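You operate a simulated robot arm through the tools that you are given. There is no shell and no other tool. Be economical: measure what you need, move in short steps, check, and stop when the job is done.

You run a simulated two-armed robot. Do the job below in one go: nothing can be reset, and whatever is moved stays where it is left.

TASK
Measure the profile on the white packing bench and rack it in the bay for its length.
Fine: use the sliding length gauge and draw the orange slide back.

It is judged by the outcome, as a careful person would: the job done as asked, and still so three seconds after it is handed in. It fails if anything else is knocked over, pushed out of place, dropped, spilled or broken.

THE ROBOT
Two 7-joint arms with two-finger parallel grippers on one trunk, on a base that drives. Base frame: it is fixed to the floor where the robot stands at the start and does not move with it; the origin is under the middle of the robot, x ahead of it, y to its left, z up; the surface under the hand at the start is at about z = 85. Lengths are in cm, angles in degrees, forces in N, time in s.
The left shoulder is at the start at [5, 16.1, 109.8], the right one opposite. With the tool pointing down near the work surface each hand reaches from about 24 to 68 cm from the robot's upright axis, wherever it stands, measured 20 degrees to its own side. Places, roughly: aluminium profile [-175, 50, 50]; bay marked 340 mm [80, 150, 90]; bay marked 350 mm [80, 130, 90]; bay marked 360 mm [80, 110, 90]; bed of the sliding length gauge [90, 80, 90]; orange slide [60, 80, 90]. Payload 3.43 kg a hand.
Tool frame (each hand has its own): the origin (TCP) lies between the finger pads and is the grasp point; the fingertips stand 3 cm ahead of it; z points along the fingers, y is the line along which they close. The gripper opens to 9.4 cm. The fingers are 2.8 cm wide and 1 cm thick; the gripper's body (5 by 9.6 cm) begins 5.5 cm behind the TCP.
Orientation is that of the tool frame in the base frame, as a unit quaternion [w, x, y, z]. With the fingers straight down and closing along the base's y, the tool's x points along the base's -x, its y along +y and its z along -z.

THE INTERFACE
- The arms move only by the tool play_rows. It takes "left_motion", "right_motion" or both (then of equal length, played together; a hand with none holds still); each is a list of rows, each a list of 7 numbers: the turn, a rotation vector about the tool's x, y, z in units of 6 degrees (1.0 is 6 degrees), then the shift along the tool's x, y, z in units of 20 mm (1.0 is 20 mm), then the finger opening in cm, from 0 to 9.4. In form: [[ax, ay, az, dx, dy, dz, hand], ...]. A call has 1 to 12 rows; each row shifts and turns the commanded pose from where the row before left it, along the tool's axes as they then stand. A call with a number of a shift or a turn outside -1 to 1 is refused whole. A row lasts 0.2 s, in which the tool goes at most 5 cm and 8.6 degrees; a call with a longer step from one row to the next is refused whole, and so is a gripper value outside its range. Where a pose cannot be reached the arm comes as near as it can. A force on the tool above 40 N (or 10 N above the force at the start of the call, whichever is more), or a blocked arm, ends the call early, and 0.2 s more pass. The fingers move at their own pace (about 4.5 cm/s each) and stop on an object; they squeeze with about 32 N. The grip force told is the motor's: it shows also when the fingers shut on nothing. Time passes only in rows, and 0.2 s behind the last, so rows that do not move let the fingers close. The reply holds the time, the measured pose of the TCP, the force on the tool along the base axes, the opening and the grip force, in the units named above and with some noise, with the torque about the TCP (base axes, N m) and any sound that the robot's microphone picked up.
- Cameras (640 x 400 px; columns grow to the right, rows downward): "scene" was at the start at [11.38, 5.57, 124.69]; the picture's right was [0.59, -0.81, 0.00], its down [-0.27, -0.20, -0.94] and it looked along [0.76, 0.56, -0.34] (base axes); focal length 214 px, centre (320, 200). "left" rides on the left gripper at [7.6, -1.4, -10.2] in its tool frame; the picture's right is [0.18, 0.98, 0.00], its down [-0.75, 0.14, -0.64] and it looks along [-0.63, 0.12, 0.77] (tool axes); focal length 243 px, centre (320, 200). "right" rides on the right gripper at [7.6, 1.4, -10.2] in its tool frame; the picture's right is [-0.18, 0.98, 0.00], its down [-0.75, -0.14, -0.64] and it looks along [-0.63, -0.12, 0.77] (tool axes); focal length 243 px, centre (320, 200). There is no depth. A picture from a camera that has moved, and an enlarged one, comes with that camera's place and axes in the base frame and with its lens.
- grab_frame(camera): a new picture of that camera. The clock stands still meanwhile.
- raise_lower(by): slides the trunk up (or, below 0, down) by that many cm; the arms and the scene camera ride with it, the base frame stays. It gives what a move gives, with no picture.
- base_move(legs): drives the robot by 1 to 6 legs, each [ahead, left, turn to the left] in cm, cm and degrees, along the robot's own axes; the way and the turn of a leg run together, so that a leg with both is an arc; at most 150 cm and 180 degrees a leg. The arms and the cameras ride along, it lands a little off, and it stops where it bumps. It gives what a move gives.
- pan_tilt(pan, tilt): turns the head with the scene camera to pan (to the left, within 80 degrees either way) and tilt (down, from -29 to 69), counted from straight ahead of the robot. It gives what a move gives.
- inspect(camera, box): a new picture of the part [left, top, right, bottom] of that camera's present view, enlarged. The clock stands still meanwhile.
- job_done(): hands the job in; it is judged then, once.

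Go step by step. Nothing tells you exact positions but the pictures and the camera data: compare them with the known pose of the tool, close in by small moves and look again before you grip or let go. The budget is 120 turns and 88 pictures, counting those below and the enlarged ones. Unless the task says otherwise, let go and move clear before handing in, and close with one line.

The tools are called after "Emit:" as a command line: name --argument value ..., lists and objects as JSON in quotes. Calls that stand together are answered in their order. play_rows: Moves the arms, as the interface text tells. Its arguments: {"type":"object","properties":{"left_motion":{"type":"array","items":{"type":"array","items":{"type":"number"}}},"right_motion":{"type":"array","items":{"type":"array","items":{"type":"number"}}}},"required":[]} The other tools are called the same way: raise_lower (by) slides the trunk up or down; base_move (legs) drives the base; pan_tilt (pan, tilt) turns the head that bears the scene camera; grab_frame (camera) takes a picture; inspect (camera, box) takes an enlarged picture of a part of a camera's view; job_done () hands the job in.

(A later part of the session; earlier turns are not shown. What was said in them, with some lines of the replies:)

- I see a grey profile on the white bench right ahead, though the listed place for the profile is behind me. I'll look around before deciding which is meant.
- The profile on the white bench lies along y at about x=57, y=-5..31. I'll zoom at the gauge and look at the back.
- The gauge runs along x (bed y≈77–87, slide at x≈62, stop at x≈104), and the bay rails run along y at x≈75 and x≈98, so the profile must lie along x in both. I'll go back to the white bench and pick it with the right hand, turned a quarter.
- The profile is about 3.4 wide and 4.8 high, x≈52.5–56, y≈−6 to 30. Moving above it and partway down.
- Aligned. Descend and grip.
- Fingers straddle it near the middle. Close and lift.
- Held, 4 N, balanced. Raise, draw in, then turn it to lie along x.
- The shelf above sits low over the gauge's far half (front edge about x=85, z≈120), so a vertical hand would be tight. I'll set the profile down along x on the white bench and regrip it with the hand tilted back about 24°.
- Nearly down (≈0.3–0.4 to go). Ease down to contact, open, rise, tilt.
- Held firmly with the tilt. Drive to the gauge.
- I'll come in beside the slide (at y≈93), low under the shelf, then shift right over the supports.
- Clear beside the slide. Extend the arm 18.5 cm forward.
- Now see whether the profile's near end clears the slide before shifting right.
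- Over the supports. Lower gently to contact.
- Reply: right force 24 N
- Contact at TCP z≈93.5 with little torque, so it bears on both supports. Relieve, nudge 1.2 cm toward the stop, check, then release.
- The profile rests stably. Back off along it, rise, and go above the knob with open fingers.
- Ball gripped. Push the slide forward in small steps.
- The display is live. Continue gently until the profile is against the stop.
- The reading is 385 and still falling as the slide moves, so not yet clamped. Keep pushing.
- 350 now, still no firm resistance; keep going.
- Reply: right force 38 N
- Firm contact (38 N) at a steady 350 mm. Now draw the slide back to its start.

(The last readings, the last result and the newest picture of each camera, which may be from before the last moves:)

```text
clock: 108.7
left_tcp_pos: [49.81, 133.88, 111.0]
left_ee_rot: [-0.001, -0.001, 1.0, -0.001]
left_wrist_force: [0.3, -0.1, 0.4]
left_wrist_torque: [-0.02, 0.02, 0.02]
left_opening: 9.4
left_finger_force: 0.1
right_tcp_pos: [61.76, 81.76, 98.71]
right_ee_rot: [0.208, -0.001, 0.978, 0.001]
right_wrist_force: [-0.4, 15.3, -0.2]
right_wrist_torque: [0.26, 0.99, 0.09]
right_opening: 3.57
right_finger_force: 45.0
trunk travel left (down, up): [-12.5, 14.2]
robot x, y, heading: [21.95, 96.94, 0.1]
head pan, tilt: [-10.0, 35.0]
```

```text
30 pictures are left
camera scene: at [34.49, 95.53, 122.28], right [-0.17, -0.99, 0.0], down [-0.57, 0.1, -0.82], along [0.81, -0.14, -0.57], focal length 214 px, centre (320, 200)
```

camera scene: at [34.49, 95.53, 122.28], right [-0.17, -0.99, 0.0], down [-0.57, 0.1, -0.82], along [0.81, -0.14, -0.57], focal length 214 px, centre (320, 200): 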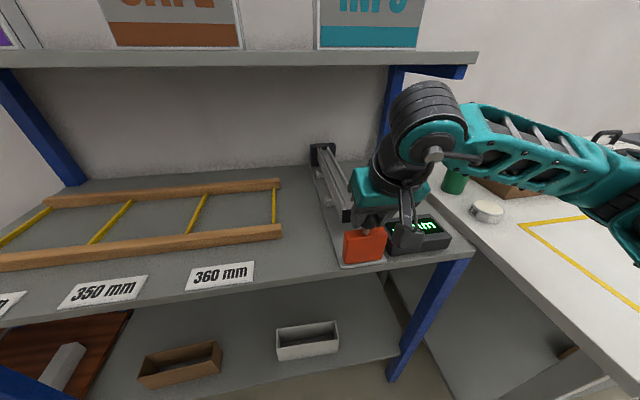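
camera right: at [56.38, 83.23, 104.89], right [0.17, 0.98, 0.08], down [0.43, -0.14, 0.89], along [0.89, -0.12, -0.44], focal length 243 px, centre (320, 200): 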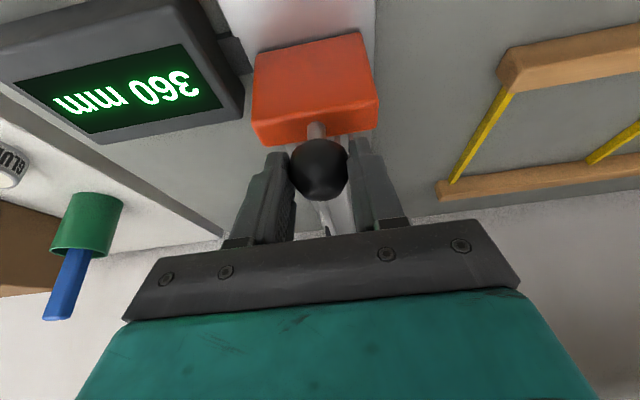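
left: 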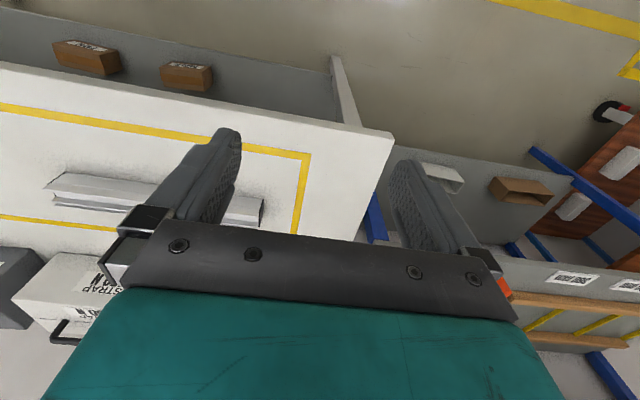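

Emit:
play_rows --right_motion '[[0, 0, 0, 0.09, 0.08, -0.04, 0], [0, 0, 0, 0.05, 0.05, -0.02, 0], [0, 0, 0, 0, 0, 0, 0], [0, 0, 0, 0, 0, 0, 4.5], [0, 0, 0, 0, 0, 0, 7], [0, 0, 0, 0, 0, 0, 9.4], [0, 0, 0, 0, 0, 0, 9.4], [0, 0, 0, -0.41, 0, -0.91, 9.4], [0, 0, 0, -0.41, 0, -0.91, 9.4], [0, 0, 0, -0.41, 0, -0.91, 9.4], [0, 0, 0, 0, 0, 0, 9.4]]'

Emit:
inspect --camera "scene" --box '[290, 130, 460, 290]'

Emit:
grab_frame --camera "right"

```text
clock: 111.1
left_tcp_pos: [49.78, 133.8, 111.05]
left_ee_rot: [0.0, -0.003, 1.0, 0.0]
left_wrist_force: [-0.5, -0.3, 0.6]
left_wrist_torque: [0.0, 0.04, 0.0]
left_opening: 9.4
left_finger_force: 0.1
right_tcp_pos: [61.52, 81.87, 104.72]
right_ee_rot: [0.208, -0.001, 0.978, 0.001]
right_wrist_force: [-0.4, 0.2, -0.1]
right_wrist_torque: [0.02, 0.02, -0.02]
right_opening: 9.4
right_finger_force: 0.0
trunk travel left (down, up): [-12.5, 14.2]
robot x, y, heading: [21.96, 97.07, -0.0]
head pan, tilt: [-10.0, 35.0]
```

```text
2.50 times, centred on (375, 210) of scene
camera zoom: at [34.48, 95.37, 122.27], right [-0.17, -0.99, 0.0], down [-0.57, 0.1, -0.82], along [0.81, -0.14, -0.57], focal length 536 px, centre (182, 175)
```

zoom: 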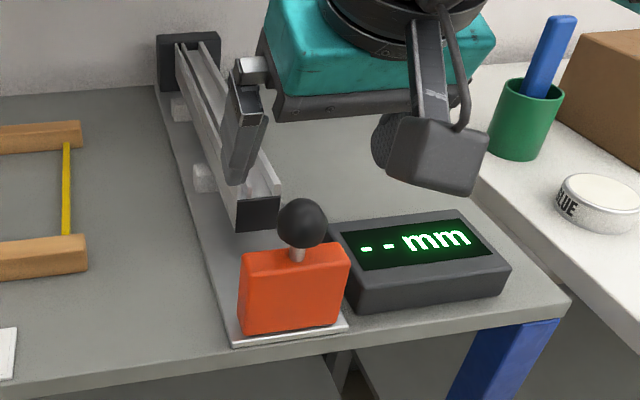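

```text
28 pictures are left
camera right: at [50.37, 83.33, 110.85], right [0.17, 0.98, 0.07], down [0.43, -0.14, 0.89], along [0.89, -0.12, -0.44], focal length 243 px, centre (320, 200)
```

right: 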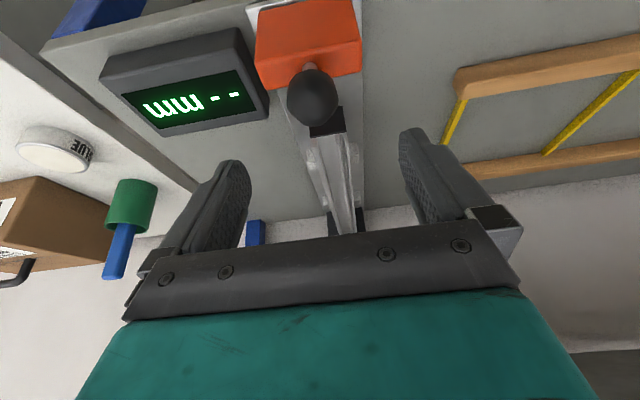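

Slide is home and the display is blank; the profile is 350 mm long. Regrip it with the same path.

Emit:
play_rows --right_motion '[[0, 0, 0, -0.91, 0, 0.41, 9.4], [0, 0, 0, -0.91, 0, 0.41, 9.4], [0, 0, 0, -0.91, 0, 0.41, 9.4], [0, 0, 0, -0.91, 0, 0.41, 9.4], [0, 0, 0, -0.91, 0, 0.41, 9.4], [0, 0, 0, -0.91, 0, 0.41, 9.4], [0, 0, 0, -0.91, 0, 0.41, 9.4], [0, 0, 0, -0.91, 0, 0.41, 9.4], [0, 0, 0, -0.91, 0, 0.41, 9.4], [0, 0, 0, -0.2, 0, 0.09, 9.4], [0, 0, 0, 0, 0, 0, 9.4]]'

Emit:
play_rows --right_motion '[[0, 0, 0, 0.41, 0, 0.91, 9.4], [0, 0, 0, 0.41, 0, 0.91, 9.4], [0, 0, 0, 0.41, 0, 0.91, 9.4], [0, 0, 0, 0, 0, 0, 9.4]]'

Emit:
grab_frame --camera "right"

```text
clock: 113.5
left_tcp_pos: [49.85, 133.74, 111.12]
left_ee_rot: [0.0, -0.002, 1.0, 0.0]
left_wrist_force: [-0.5, -0.3, 0.0]
left_wrist_torque: [0.02, 0.03, 0.0]
left_opening: 9.43
left_finger_force: 0.2
right_tcp_pos: [79.96, 82.04, 104.7]
right_ee_rot: [0.208, -0.001, 0.978, 0.0]
right_wrist_force: [-0.5, 0.0, 0.4]
right_wrist_torque: [0.0, -0.01, 0.02]
right_opening: 9.4
right_finger_force: 0.1
trunk travel left (down, up): [-12.5, 14.2]
robot x, y, heading: [21.74, 96.69, 0.3]
head pan, tilt: [-10.0, 35.0]
```

```text
clock: 114.5
left_tcp_pos: [49.81, 133.79, 111.09]
left_ee_rot: [-0.001, -0.002, 1.0, 0.0]
left_wrist_force: [0.3, 0.5, -0.2]
left_wrist_torque: [0.02, 0.01, -0.05]
left_opening: 9.39
left_finger_force: 0.2
right_tcp_pos: [79.91, 81.99, 98.55]
right_ee_rot: [0.208, -0.001, 0.978, 0.001]
right_wrist_force: [-0.1, -1.3, -0.9]
right_wrist_torque: [-0.04, 0.01, 0.01]
right_opening: 9.42
right_finger_force: 0.1
trunk travel left (down, up): [-12.5, 14.2]
robot x, y, heading: [21.91, 96.99, 0.3]
head pan, tilt: [-10.0, 35.0]
```

```text
27 pictures are left
camera right: at [68.75, 83.39, 104.66], right [0.17, 0.98, 0.08], down [0.43, -0.14, 0.89], along [0.89, -0.12, -0.44], focal length 243 px, centre (320, 200)
```

right: 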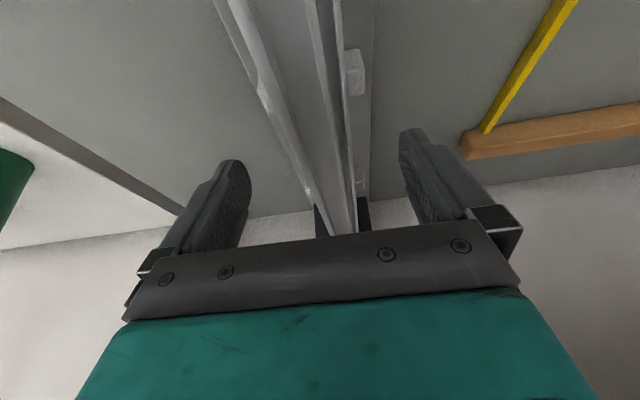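

Centred. Down another 5.2 cm, forward 7, then grip.

Emit:
play_rows --right_motion '[[0, 0, 0, 0.41, 0, 0.91, 9.4], [0, 0, 0, 0.41, 0, 0.91, 9.4], [0, 0, 0, 0.24, 0, 0.53, 9.4], [0, 0, 0, -0.91, 0, 0.41, 9.4], [0, 0, 0, -0.91, 0, 0.41, 9.4], [0, 0, 0, -0.91, 0, 0.41, 9.4], [0, 0, 0, -0.46, 0, 0.21, 9.4], [0, 0, 0, 0, 0, 0, 9.4]]'

Emit:
inspect --camera "scene" --box '[270, 90, 430, 250]'

```text
clock: 116.3
left_tcp_pos: [49.76, 133.79, 111.12]
left_ee_rot: [0.0, -0.002, 1.0, 0.001]
left_wrist_force: [0.8, -0.1, -0.1]
left_wrist_torque: [0.01, 0.04, -0.01]
left_opening: 9.42
left_finger_force: 0.1
right_tcp_pos: [86.79, 82.17, 93.54]
right_ee_rot: [0.208, -0.001, 0.978, 0.001]
right_wrist_force: [-0.8, 0.0, 0.0]
right_wrist_torque: [0.0, -0.01, 0.03]
right_opening: 9.38
right_finger_force: 0.0
trunk travel left (down, up): [-12.5, 14.2]
robot x, y, heading: [21.96, 96.82, 0.1]
head pan, tilt: [-10.0, 35.0]
```

```text
2.50 times, centred on (350, 170) of scene
camera zoom: at [34.48, 95.37, 122.27], right [-0.17, -0.99, 0.0], down [-0.57, 0.1, -0.82], along [0.81, -0.14, -0.57], focal length 536 px, centre (245, 275)
```

zoom: 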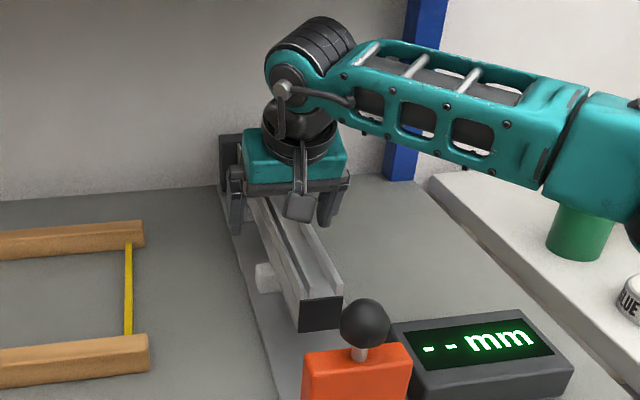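

Emit:
play_rows --right_motion '[[0, 0, 0, 0, 0, 0, 0], [0, 0, 0, 0, 0, 0, 0], [0, 0, 0, 0, 0, 0, 0], [0, 0, 0, 0, 0, 0, 0], [0, 0, 0, 0, 0, 0, 0], [0, 0, 0, -0.1, 0, -0.23, 0], [0, 0, 0, -0.15, 0, -0.34, 0], [0, 0, 0, 0, 0, 0, 0]]'

Emit:
inspect --camera "scene" --box '[270, 90, 430, 250]'

```text
clock: 118.1
left_tcp_pos: [49.89, 133.8, 110.98]
left_ee_rot: [-0.001, -0.001, 1.0, 0.0]
left_wrist_force: [0.4, -0.7, 0.6]
left_wrist_torque: [-0.02, 0.0, 0.0]
left_opening: 9.4
left_finger_force: 0.1
right_tcp_pos: [86.74, 82.17, 94.74]
right_ee_rot: [0.208, -0.001, 0.978, 0.0]
right_wrist_force: [-0.9, -0.2, -3.4]
right_wrist_torque: [-0.02, 0.03, -0.07]
right_opening: 4.43
right_finger_force: 31.8
trunk travel left (down, up): [-12.5, 14.2]
robot x, y, heading: [21.93, 96.77, 0.3]
head pan, tilt: [-10.0, 35.0]
```

```text
2.50 times, centred on (350, 170) of scene
camera zoom: at [34.5, 95.36, 122.26], right [-0.17, -0.99, 0.0], down [-0.57, 0.1, -0.82], along [0.81, -0.14, -0.57], focal length 536 px, centre (245, 275)
```

zoom: 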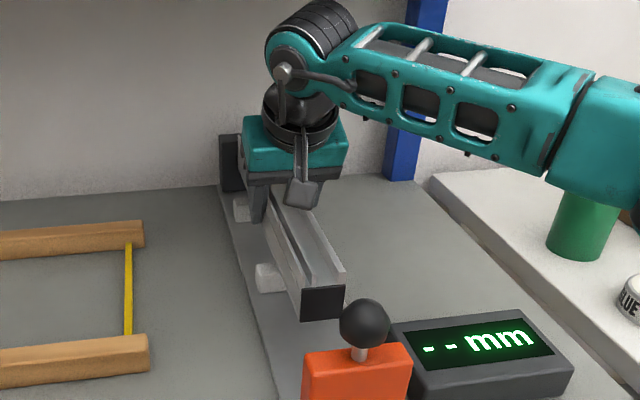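

Held and clear of the supports. Shift left 11 cm, then look left before driving.

Emit:
play_rows --right_motion '[[0, 0, 0, 0.3, 0, -0.13, 0], [0, 0, 0, 0, 1, 0, 0], [0, 0, 0, 0, 1, 0, 0], [0, 0, 0, 0, 1, 0, 0], [0, 0, 0, 0, 1, 0, 0], [0, 0, 0, 0, 1, 0, 0], [0, 0, 0, 0, 0.5, 0, 0], [0, 0, 0, 0, 0, 0, 0]]'

Emit:
inspect --camera "scene" --box '[230, 120, 410, 280]'

Emit:
base_move --legs '[[-24, 0, 0]]'

Emit:
pan_tilt --pan 60 --tilt 35

Emit:
grab_frame --camera "scene"

```text
clock: 119.9
left_tcp_pos: [49.82, 133.8, 111.02]
left_ee_rot: [0.0, -0.002, 1.0, 0.0]
left_wrist_force: [0.1, 0.4, 0.3]
left_wrist_torque: [0.02, 0.0, 0.02]
left_opening: 9.39
left_finger_force: 0.2
right_tcp_pos: [86.09, 92.96, 94.74]
right_ee_rot: [0.208, -0.001, 0.978, 0.001]
right_wrist_force: [-0.3, 0.4, -2.9]
right_wrist_torque: [-0.03, 0.02, -0.03]
right_opening: 4.4
right_finger_force: 32.5
trunk travel left (down, up): [-12.5, 14.2]
robot x, y, heading: [21.94, 96.7, -0.0]
head pan, tilt: [-10.0, 35.0]
```

```text
2.50 times, centred on (320, 200) of scene
camera zoom: at [34.51, 95.37, 122.26], right [-0.17, -0.99, 0.0], down [-0.57, 0.1, -0.82], along [0.81, -0.14, -0.57], focal length 536 px, centre (320, 200)
```

zoom: 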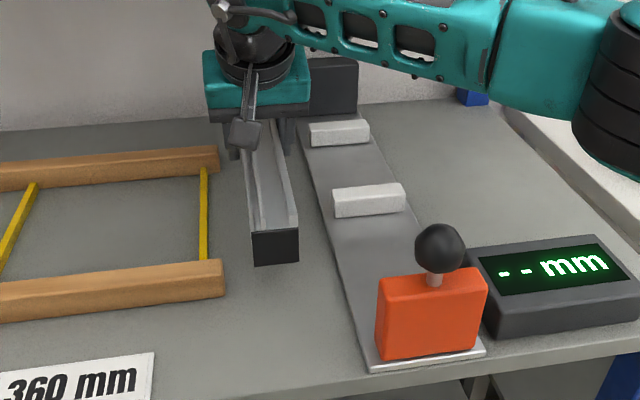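

```text
clock: 121.7
left_tcp_pos: [25.46, 133.69, 110.89]
left_ee_rot: [-0.001, -0.002, 1.0, 0.0]
left_wrist_force: [1.0, 0.6, 0.4]
left_wrist_torque: [0.01, -0.03, 0.01]
left_opening: 9.4
left_finger_force: 0.0
right_tcp_pos: [61.77, 92.94, 94.63]
right_ee_rot: [0.208, -0.001, 0.978, 0.0]
right_wrist_force: [0.8, -0.3, -2.5]
right_wrist_torque: [0.03, 0.07, 0.07]
right_opening: 4.43
right_finger_force: 32.4
trunk travel left (down, up): [-12.5, 14.2]
robot x, y, heading: [-2.6, 96.9, 0.1]
head pan, tilt: [-10.0, 35.0]
```

```text
clock: 123.1
left_tcp_pos: [25.5, 133.71, 111.09]
left_ee_rot: [-0.001, -0.002, 1.0, 0.0]
left_wrist_force: [0.9, -0.4, -0.6]
left_wrist_torque: [-0.01, -0.01, 0.0]
left_opening: 9.4
left_finger_force: 0.2
right_tcp_pos: [61.84, 93.0, 94.68]
right_ee_rot: [0.208, 0.0, 0.978, 0.001]
right_wrist_force: [0.8, 0.6, -1.8]
right_wrist_torque: [-0.03, 0.04, 0.01]
right_opening: 4.41
right_finger_force: 31.8
trunk travel left (down, up): [-12.5, 14.2]
robot x, y, heading: [-2.37, 96.84, 0.2]
head pan, tilt: [60.0, 35.0]
```

```text
23 pictures are left
camera scene: at [5.92, 104.44, 122.26], right [0.87, -0.5, 0.0], down [-0.29, -0.5, -0.82], along [0.41, 0.71, -0.57], focal length 214 px, centre (320, 200)
```

scene: 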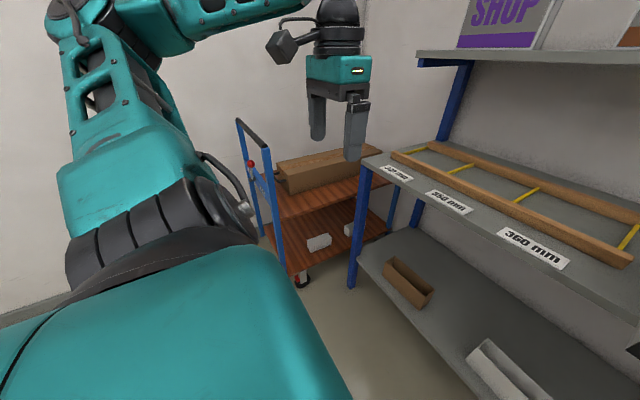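

Trolley is clear (y≥180). Raise 3 cm, drive left to the 350 bay.

Emit:
play_rows --right_motion '[[0, 0, 0, -0.41, 0, -0.91, 0], [0, 0, 0, -0.2, 0, -0.45, 0], [0, 0, 0, 0, 0, 0, 0]]'

Emit:
base_move --legs '[[0, 36.5, 0]]'

Emit:
pan_tilt --pan 0 --tilt 30

Emit:
grab_frame --camera "scene"

```text
clock: 123.9
left_tcp_pos: [25.51, 133.64, 111.03]
left_ee_rot: [0.0, -0.002, 1.0, 0.0]
left_wrist_force: [0.6, -0.6, 0.9]
left_wrist_torque: [0.0, -0.01, 0.01]
left_opening: 9.39
left_finger_force: 0.0
right_tcp_pos: [61.78, 92.98, 97.64]
right_ee_rot: [0.208, -0.001, 0.978, 0.0]
right_wrist_force: [0.5, 0.2, -3.0]
right_wrist_torque: [0.01, 0.03, 0.01]
right_opening: 4.41
right_finger_force: 32.2
trunk travel left (down, up): [-12.5, 14.2]
robot x, y, heading: [-2.15, 97.01, 0.2]
head pan, tilt: [60.0, 35.0]
```

```text
clock: 127.6
left_tcp_pos: [25.62, 169.86, 111.06]
left_ee_rot: [-0.001, 0.0, 1.0, -0.001]
left_wrist_force: [0.5, 0.7, 0.0]
left_wrist_torque: [0.0, -0.01, -0.01]
left_opening: 9.38
left_finger_force: 0.1
right_tcp_pos: [61.84, 128.98, 97.63]
right_ee_rot: [0.208, 0.002, 0.978, 0.0]
right_wrist_force: [0.2, 0.2, -3.1]
right_wrist_torque: [0.01, 0.01, 0.01]
right_opening: 4.4
right_finger_force: 32.1
trunk travel left (down, up): [-12.5, 14.2]
robot x, y, heading: [-2.63, 132.75, -0.3]
head pan, tilt: [60.0, 35.0]
```

```text
clock: 128.9
left_tcp_pos: [25.61, 169.79, 111.04]
left_ee_rot: [0.0, 0.0, 1.0, 0.0]
left_wrist_force: [-0.5, -0.3, 0.3]
left_wrist_torque: [0.0, -0.01, -0.02]
left_opening: 9.37
left_finger_force: 0.0
right_tcp_pos: [61.76, 128.92, 97.72]
right_ee_rot: [0.208, 0.001, 0.978, 0.0]
right_wrist_force: [0.2, 1.0, -2.8]
right_wrist_torque: [0.02, 0.06, 0.01]
right_opening: 4.38
right_finger_force: 31.9
trunk travel left (down, up): [-12.5, 14.2]
robot x, y, heading: [-2.2, 133.03, -0.2]
head pan, tilt: [0.0, 30.0]
```

```text
22 pictures are left
camera scene: at [10.53, 132.99, 123.04], right [0.0, -1.0, 0.0], down [-0.5, 0.0, -0.87], along [0.87, 0.0, -0.5], focal length 214 px, centre (320, 200)
```

scene: 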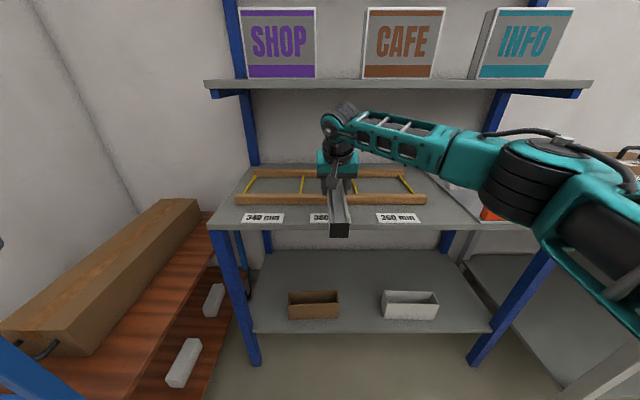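

Emit:
inspect --camera "scene" --box '[210, 130, 460, 250]'

```text
2.56 times, centred on (335, 190) of scene
camera zoom: at [10.53, 132.99, 123.04], right [0.0, -1.0, 0.0], down [-0.5, 0.0, -0.87], along [0.87, 0.0, -0.5], focal length 549 px, centre (282, 226)
```

zoom: 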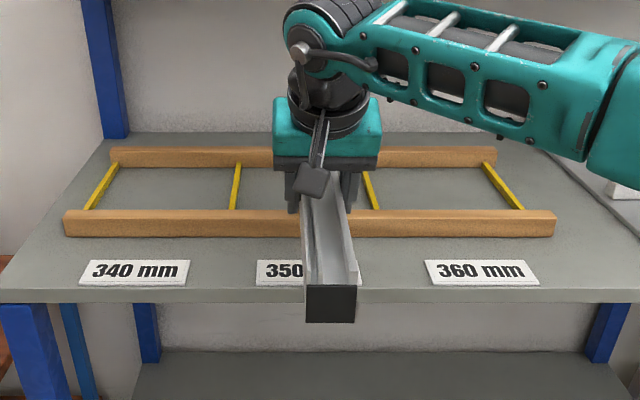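

Bay 350 spans y≈120–140. Lower 2.5 cm, shift 1 cm left, and drive in 22 cm.

Emit:
play_rows --right_motion '[[0, 0, 0, 0.25, 0.5, 0.57, 0], [0, 0, 0, 0.25, 0, 0.57, 0], [0, 0, 0, 0, 0, 0, 0]]'

Emit:
base_move --legs '[[12, 0, 0]]'

Emit:
inspect --camera "scene" --box '[210, 100, 460, 260]'

```text
clock: 129.7
left_tcp_pos: [25.55, 169.83, 111.03]
left_ee_rot: [-0.001, 0.001, 1.0, 0.0]
left_wrist_force: [0.4, -0.7, -1.4]
left_wrist_torque: [0.02, 0.0, 0.0]
left_opening: 9.43
left_finger_force: 0.0
right_tcp_pos: [61.73, 129.96, 95.1]
right_ee_rot: [0.208, 0.001, 0.978, -0.001]
right_wrist_force: [-0.6, -0.5, -2.3]
right_wrist_torque: [0.01, 0.04, 0.0]
right_opening: 4.42
right_finger_force: 32.0
trunk travel left (down, up): [-12.5, 14.2]
robot x, y, heading: [-2.17, 133.09, -0.2]
head pan, tilt: [0.0, 30.0]
```

```text
clock: 130.9
left_tcp_pos: [37.47, 169.75, 111.05]
left_ee_rot: [0.0, 0.0, 1.0, 0.0]
left_wrist_force: [0.0, -0.2, 0.9]
left_wrist_torque: [0.01, 0.02, 0.02]
left_opening: 9.39
left_finger_force: 0.1
right_tcp_pos: [73.66, 130.02, 95.13]
right_ee_rot: [0.207, 0.0, 0.978, 0.0]
right_wrist_force: [0.7, 0.1, -3.0]
right_wrist_torque: [-0.03, 0.04, -0.02]
right_opening: 4.45
right_finger_force: 32.0
trunk travel left (down, up): [-12.5, 14.2]
robot x, y, heading: [9.59, 133.05, 0.1]
head pan, tilt: [0.0, 30.0]
```

```text
2.50 times, centred on (335, 180) of scene
camera zoom: at [22.42, 132.98, 123.03], right [0.0, -1.0, 0.0], down [-0.5, 0.0, -0.87], along [0.87, 0.0, -0.5], focal length 536 px, centre (282, 250)
```

zoom: 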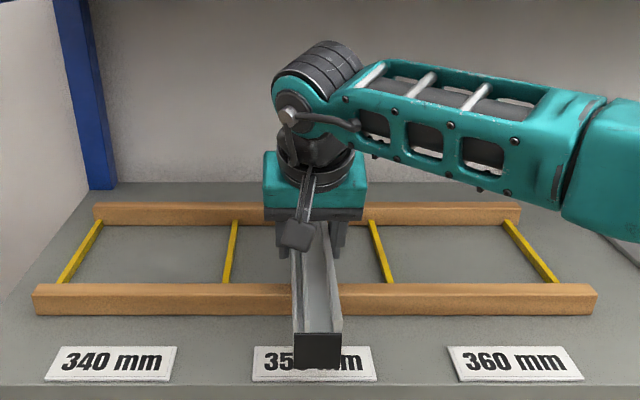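

Emit:
base_move --legs '[[10.5, 0, 0]]'

Emit:
inspect --camera "scene" --box '[200, 100, 450, 260]'

Emit:
grab_frame --camera "right"

```text
clock: 132.1
left_tcp_pos: [47.85, 169.75, 111.09]
left_ee_rot: [0.0, 0.001, 1.0, 0.0]
left_wrist_force: [0.6, -0.6, 0.1]
left_wrist_torque: [0.01, 0.07, -0.01]
left_opening: 9.39
left_finger_force: 0.0
right_tcp_pos: [84.08, 129.89, 95.07]
right_ee_rot: [0.206, 0.001, 0.979, 0.0]
right_wrist_force: [0.5, 0.0, -2.9]
right_wrist_torque: [-0.04, 0.02, -0.02]
right_opening: 4.4
right_finger_force: 31.8
trunk travel left (down, up): [-12.5, 14.2]
robot x, y, heading: [20.03, 132.89, -0.0]
head pan, tilt: [0.0, 30.0]
```

```text
2.50 times, centred on (325, 180) of scene
camera zoom: at [32.86, 132.97, 123.03], right [0.0, -1.0, 0.0], down [-0.5, 0.0, -0.87], along [0.87, 0.0, -0.5], focal length 536 px, centre (308, 250)
```

zoom: 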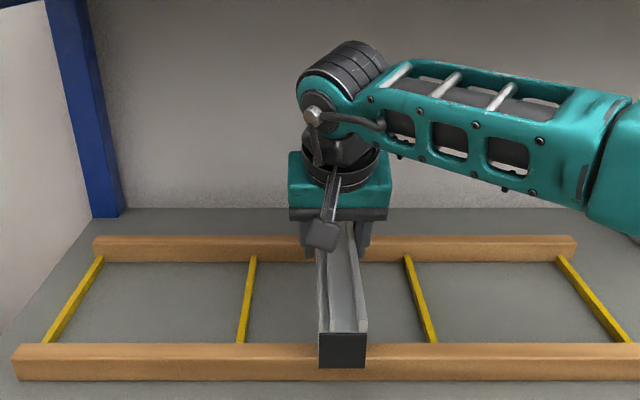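

```text
18 pictures are left
camera right: at [72.91, 131.33, 101.24], right [0.17, 0.98, 0.07], down [0.43, -0.14, 0.89], along [0.89, -0.12, -0.44], focal length 243 px, centre (320, 200)
```

right: 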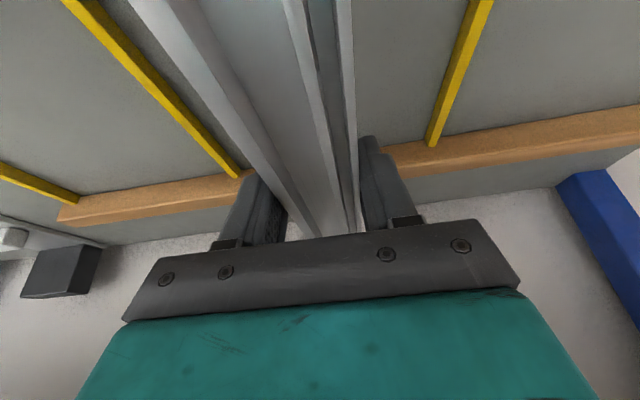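

Well placed within the bay over both rails. Lower to contact.

Emit:
play_rows --right_motion '[[0, 0, 0, 0.08, 0, 0.18, 0], [0, 0, 0, 0.08, 0, 0.18, 0], [0, 0, 0, 0.06, 0, 0.14, 0], [0, 0, 0, 0.04, 0, 0.09, 0], [0, 0, 0, 0, 0, 0, 0]]'

Emit:
inspect --camera "scene" --box '[280, 180, 390, 260]'

```text
clock: 133.3
left_tcp_pos: [47.88, 169.78, 111.1]
left_ee_rot: [-0.001, 0.0, 1.0, 0.0]
left_wrist_force: [0.7, 0.0, -0.5]
left_wrist_torque: [-0.06, 0.02, 0.01]
left_opening: 9.38
left_finger_force: 0.1
right_tcp_pos: [83.89, 129.8, 93.74]
right_ee_rot: [0.207, 0.002, 0.978, 0.0]
right_wrist_force: [-0.4, 0.1, -3.1]
right_wrist_torque: [0.02, 0.03, 0.02]
right_opening: 4.43
right_finger_force: 32.4
trunk travel left (down, up): [-12.5, 14.2]
robot x, y, heading: [19.59, 133.11, 0.1]
head pan, tilt: [0.0, 30.0]
```

```text
5.00 times, centred on (335, 220) of scene
camera zoom: at [32.79, 132.97, 123.04], right [0.0, -1.0, 0.0], down [-0.5, 0.0, -0.87], along [0.87, 0.0, -0.5], focal length 1072 px, centre (245, 100)
```

zoom: 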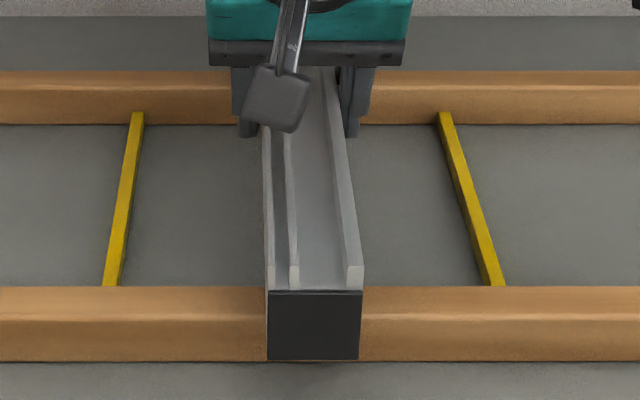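

Emit:
play_rows --right_motion '[[0, 0, 0, 0.03, 0, 0.07, 0], [0, 0, 0, 0.03, 0, 0.07, 0], [0, 0, 0, 0.03, 0, 0.07, 0], [0, 0, 0, 0.03, 0, 0.07, 0], [0, 0, 0, 0, 0, 0, 0]]'

```text
clock: 134.5
left_tcp_pos: [47.86, 169.83, 111.13]
left_ee_rot: [0.0, 0.002, 1.0, 0.0]
left_wrist_force: [-0.3, -0.1, 0.5]
left_wrist_torque: [-0.01, 0.02, 0.0]
left_opening: 9.44
left_finger_force: 0.1
right_tcp_pos: [84.01, 129.86, 93.13]
right_ee_rot: [0.208, 0.002, 0.978, 0.0]
right_wrist_force: [0.4, 1.5, -1.6]
right_wrist_torque: [-0.02, 0.05, -0.03]
right_opening: 4.42
right_finger_force: 31.8
trunk travel left (down, up): [-12.5, 14.2]
robot x, y, heading: [19.77, 133.17, -0.2]
head pan, tilt: [0.0, 30.0]
```

Emit:
play_rows --right_motion '[[0, 0, 0, 0.03, 0, 0.07, 0], [0, 0, 0, 0.03, 0, 0.07, 0], [0, 0, 0, 0.03, 0, 0.07, 0], [0, 0, 0, 0, 0, 0, 0]]'

Emit:
inspect --camera "scene" --box '[280, 180, 390, 260]'

```text
clock: 135.5
left_tcp_pos: [47.68, 169.82, 111.17]
left_ee_rot: [0.001, 0.0, 1.0, 0.001]
left_wrist_force: [0.1, 0.4, -0.2]
left_wrist_torque: [-0.02, 0.0, 0.03]
left_opening: 9.41
left_finger_force: 0.2
right_tcp_pos: [83.92, 129.88, 93.19]
right_ee_rot: [0.211, 0.001, 0.978, 0.0]
right_wrist_force: [-0.5, 1.0, 14.6]
right_wrist_torque: [0.02, 0.82, -0.04]
right_opening: 4.44
right_finger_force: 32.5
trunk travel left (down, up): [-12.5, 14.2]
robot x, y, heading: [19.84, 132.8, -0.2]
head pan, tilt: [0.0, 30.0]
```

```text
5.00 times, centred on (335, 220) of scene
camera zoom: at [32.62, 132.97, 123.09], right [0.0, -1.0, 0.0], down [-0.5, 0.0, -0.87], along [0.87, 0.0, -0.5], focal length 1072 px, centre (245, 100)
```

zoom: 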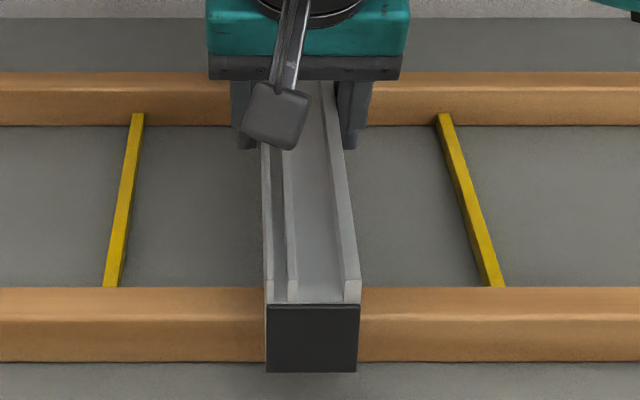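

Contact with the rails. Release gently.

Emit:
play_rows --right_motion '[[0, 0, 0, -0.01, 0, -0.03, 0], [0, 0, 0, 0, 0, 0, 4.6], [0, 0, 0, 0, 0, 0, 5], [0, 0, 0, 0, 0, 0, 6], [0, 0, 0, 0, 0, 0, 8], [0, 0, 0, 0, 0, 0, 9.4], [0, 0, 0, 0, 0, 0, 9.4]]'

Emit:
inspect --camera "scene" --box '[260, 130, 400, 260]'

```text
clock: 137.1
left_tcp_pos: [47.78, 169.79, 111.09]
left_ee_rot: [0.0, 0.002, 1.0, 0.0]
left_wrist_force: [-0.3, 0.0, -0.3]
left_wrist_torque: [0.0, 0.03, 0.01]
left_opening: 9.42
left_finger_force: 0.0
right_tcp_pos: [83.85, 129.93, 92.8]
right_ee_rot: [0.208, 0.0, 0.978, 0.0]
right_wrist_force: [-0.1, 0.4, 0.2]
right_wrist_torque: [0.02, -0.03, 0.0]
right_opening: 9.39
right_finger_force: 0.0
trunk travel left (down, up): [-12.5, 14.2]
robot x, y, heading: [19.89, 132.95, -0.1]
head pan, tilt: [0.0, 30.0]
```

```text
3.08 times, centred on (330, 195) of scene
camera zoom: at [32.76, 132.97, 123.05], right [0.0, -1.0, 0.0], down [-0.5, 0.0, -0.87], along [0.87, 0.0, -0.5], focal length 660 px, centre (289, 215)
```

zoom: 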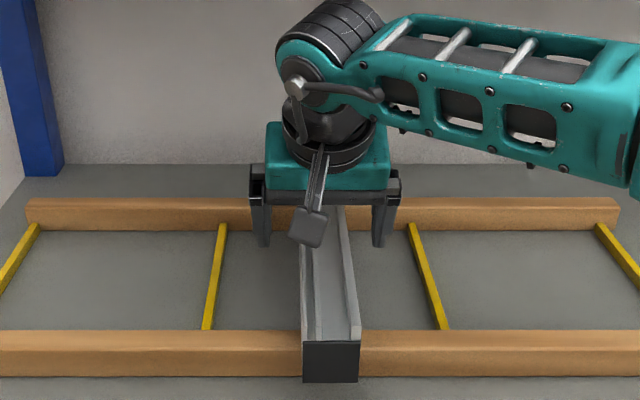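

Released and resting on both rails. Back off, rise, and drive clear.

Emit:
play_rows --right_motion '[[0, 0, 0, -0.12, 0, -0.27, 9.4], [0, 0, 0, 0.91, 0, -0.41, 9.4], [0, 0, 0, 0.91, 0, -0.41, 9.4], [0, 0, 0, 0.91, 0, -0.41, 9.4], [0, 0, 0, 0.45, 0, -0.2, 9.4], [0, 0, 0, -0.41, 0, -0.91, 9.4], [0, 0, 0, -0.41, 0, -0.91, 9.4], [0, 0, 0, -0.41, 0, -0.91, 9.4], [0, 0, 0, -0.41, 0, -0.91, 9.4], [0, 0, 0, -0.41, 0, -0.91, 9.4], [0, 0, 0, 0, 0, 0, 9.4]]'

Emit:
base_move --legs '[[-30, 0, 0]]'

Emit:
grab_frame --camera "scene"

Emit:
inspect --camera "scene" --box '[210, 130, 560, 260]'

```text
clock: 139.5
left_tcp_pos: [47.83, 169.75, 111.19]
left_ee_rot: [-0.001, 0.001, 1.0, 0.0]
left_wrist_force: [-0.1, 0.1, -0.1]
left_wrist_torque: [0.02, 0.0, 0.0]
left_opening: 9.39
left_finger_force: 0.1
right_tcp_pos: [77.0, 129.96, 103.39]
right_ee_rot: [0.208, 0.001, 0.978, 0.0]
right_wrist_force: [-0.7, 0.2, 0.3]
right_wrist_torque: [0.02, 0.01, 0.02]
right_opening: 9.42
right_finger_force: 0.1
trunk travel left (down, up): [-12.5, 14.2]
robot x, y, heading: [19.58, 132.98, 0.0]
head pan, tilt: [0.0, 30.0]
```

```text
clock: 141.5
left_tcp_pos: [19.08, 169.81, 111.06]
left_ee_rot: [0.001, 0.003, 1.0, 0.0]
left_wrist_force: [0.5, 0.4, 0.2]
left_wrist_torque: [0.01, 0.02, 0.01]
left_opening: 9.39
left_finger_force: 0.1
right_tcp_pos: [48.05, 129.8, 103.52]
right_ee_rot: [0.207, 0.004, 0.978, 0.0]
right_wrist_force: [-0.8, -0.4, -0.7]
right_wrist_torque: [-0.06, -0.01, 0.0]
right_opening: 9.4
right_finger_force: 0.1
trunk travel left (down, up): [-12.5, 14.2]
robot x, y, heading: [-9.29, 132.67, -0.3]
head pan, tilt: [0.0, 30.0]
```

```text
14 pictures are left
camera scene: at [3.78, 133.0, 123.05], right [-0.01, -1.0, 0.0], down [-0.5, 0.0, -0.87], along [0.87, 0.0, -0.5], focal length 214 px, centre (320, 200)
```

scene: 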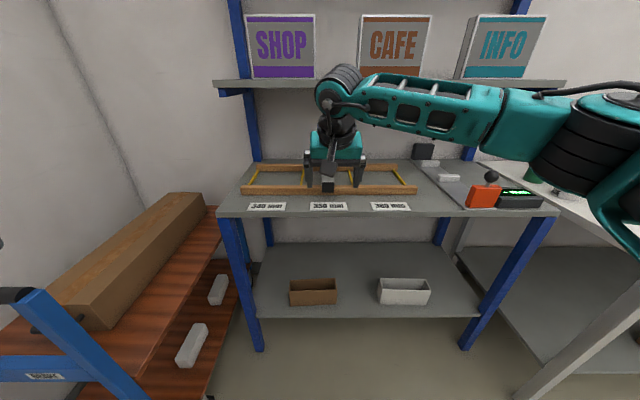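

```text
1.83 times, centred on (385, 195) of scene
camera zoom: at [3.78, 133.0, 123.05], right [-0.01, -1.0, 0.0], down [-0.5, 0.0, -0.87], along [0.87, 0.0, -0.5], focal length 392 px, centre (201, 209)
```

zoom: 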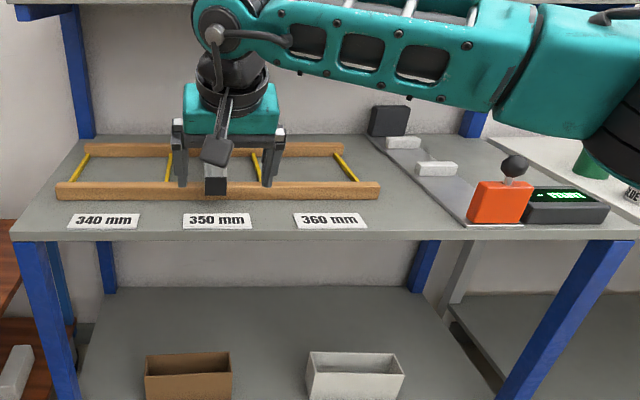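

The display text has changed; let me read it.

Emit:
inspect --camera "scene" --box '[450, 160, 570, 220]'

Emit:
play_rows --right_motion '[[0, 0, 0, 0, -1, 0, 9.4], [0, 0, 0, 0, -1, 0, 9.4], [0, 0, 0, 0, -1, 0, 9.4], [0, 0, 0, 0, -1, 0, 9.4], [0, 0, 0, 0, -1, 0, 9.4], [0, 0, 0, 0, -1, 0, 9.4], [0, 0, 0, 0, 0, 0, 9.4]]'

Emit:
inspect --camera "scene" --box '[230, 140, 430, 220]'

```text
5.33 times, centred on (510, 190) of scene
camera zoom: at [3.78, 133.0, 123.05], right [-0.01, -1.0, 0.0], down [-0.5, 0.0, -0.87], along [0.87, 0.0, -0.5], focal length 1144 px, centre (-693, 253)
```

zoom: 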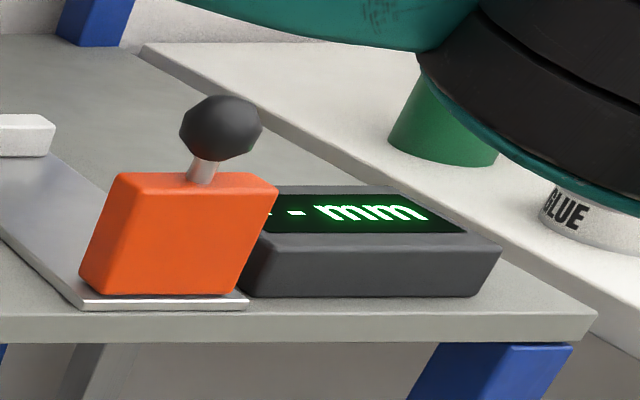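

```text
clock: 143.1
left_tcp_pos: [19.07, 169.81, 111.05]
left_ee_rot: [0.0, 0.003, 1.0, 0.0]
left_wrist_force: [-1.1, 0.1, 0.5]
left_wrist_torque: [0.02, 0.01, -0.01]
left_opening: 9.4
left_finger_force: 0.0
right_tcp_pos: [47.92, 117.75, 103.5]
right_ee_rot: [0.208, 0.003, 0.978, -0.001]
right_wrist_force: [0.4, 0.3, -0.1]
right_wrist_torque: [0.0, 0.0, -0.01]
right_opening: 9.38
right_finger_force: 0.1
trunk travel left (down, up): [-12.5, 14.2]
robot x, y, heading: [-9.21, 133.1, -0.5]
head pan, tilt: [0.0, 30.0]
```

```text
3.20 times, centred on (330, 180) of scene
camera zoom: at [3.82, 133.01, 123.05], right [-0.01, -1.0, 0.0], down [-0.5, 0.0, -0.87], along [0.87, 0.0, -0.5], focal length 686 px, centre (288, 264)
```

zoom: 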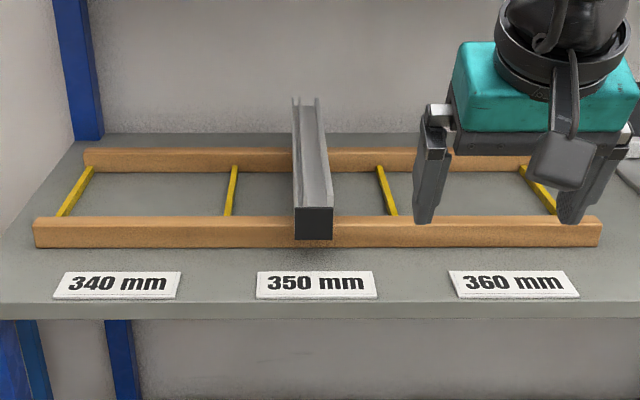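

The display reads "-- mm" and the slide is back at its start. The profile lies across both rails in the 350 mm bay, and the hand is clear, so I'm handing in.

Emit:
job_done

```text
The job is handed in.
```

The profile measured 350 mm on the sliding gauge and is now racked in the 350 mm bay; the orange slide is drawn back to where it started.
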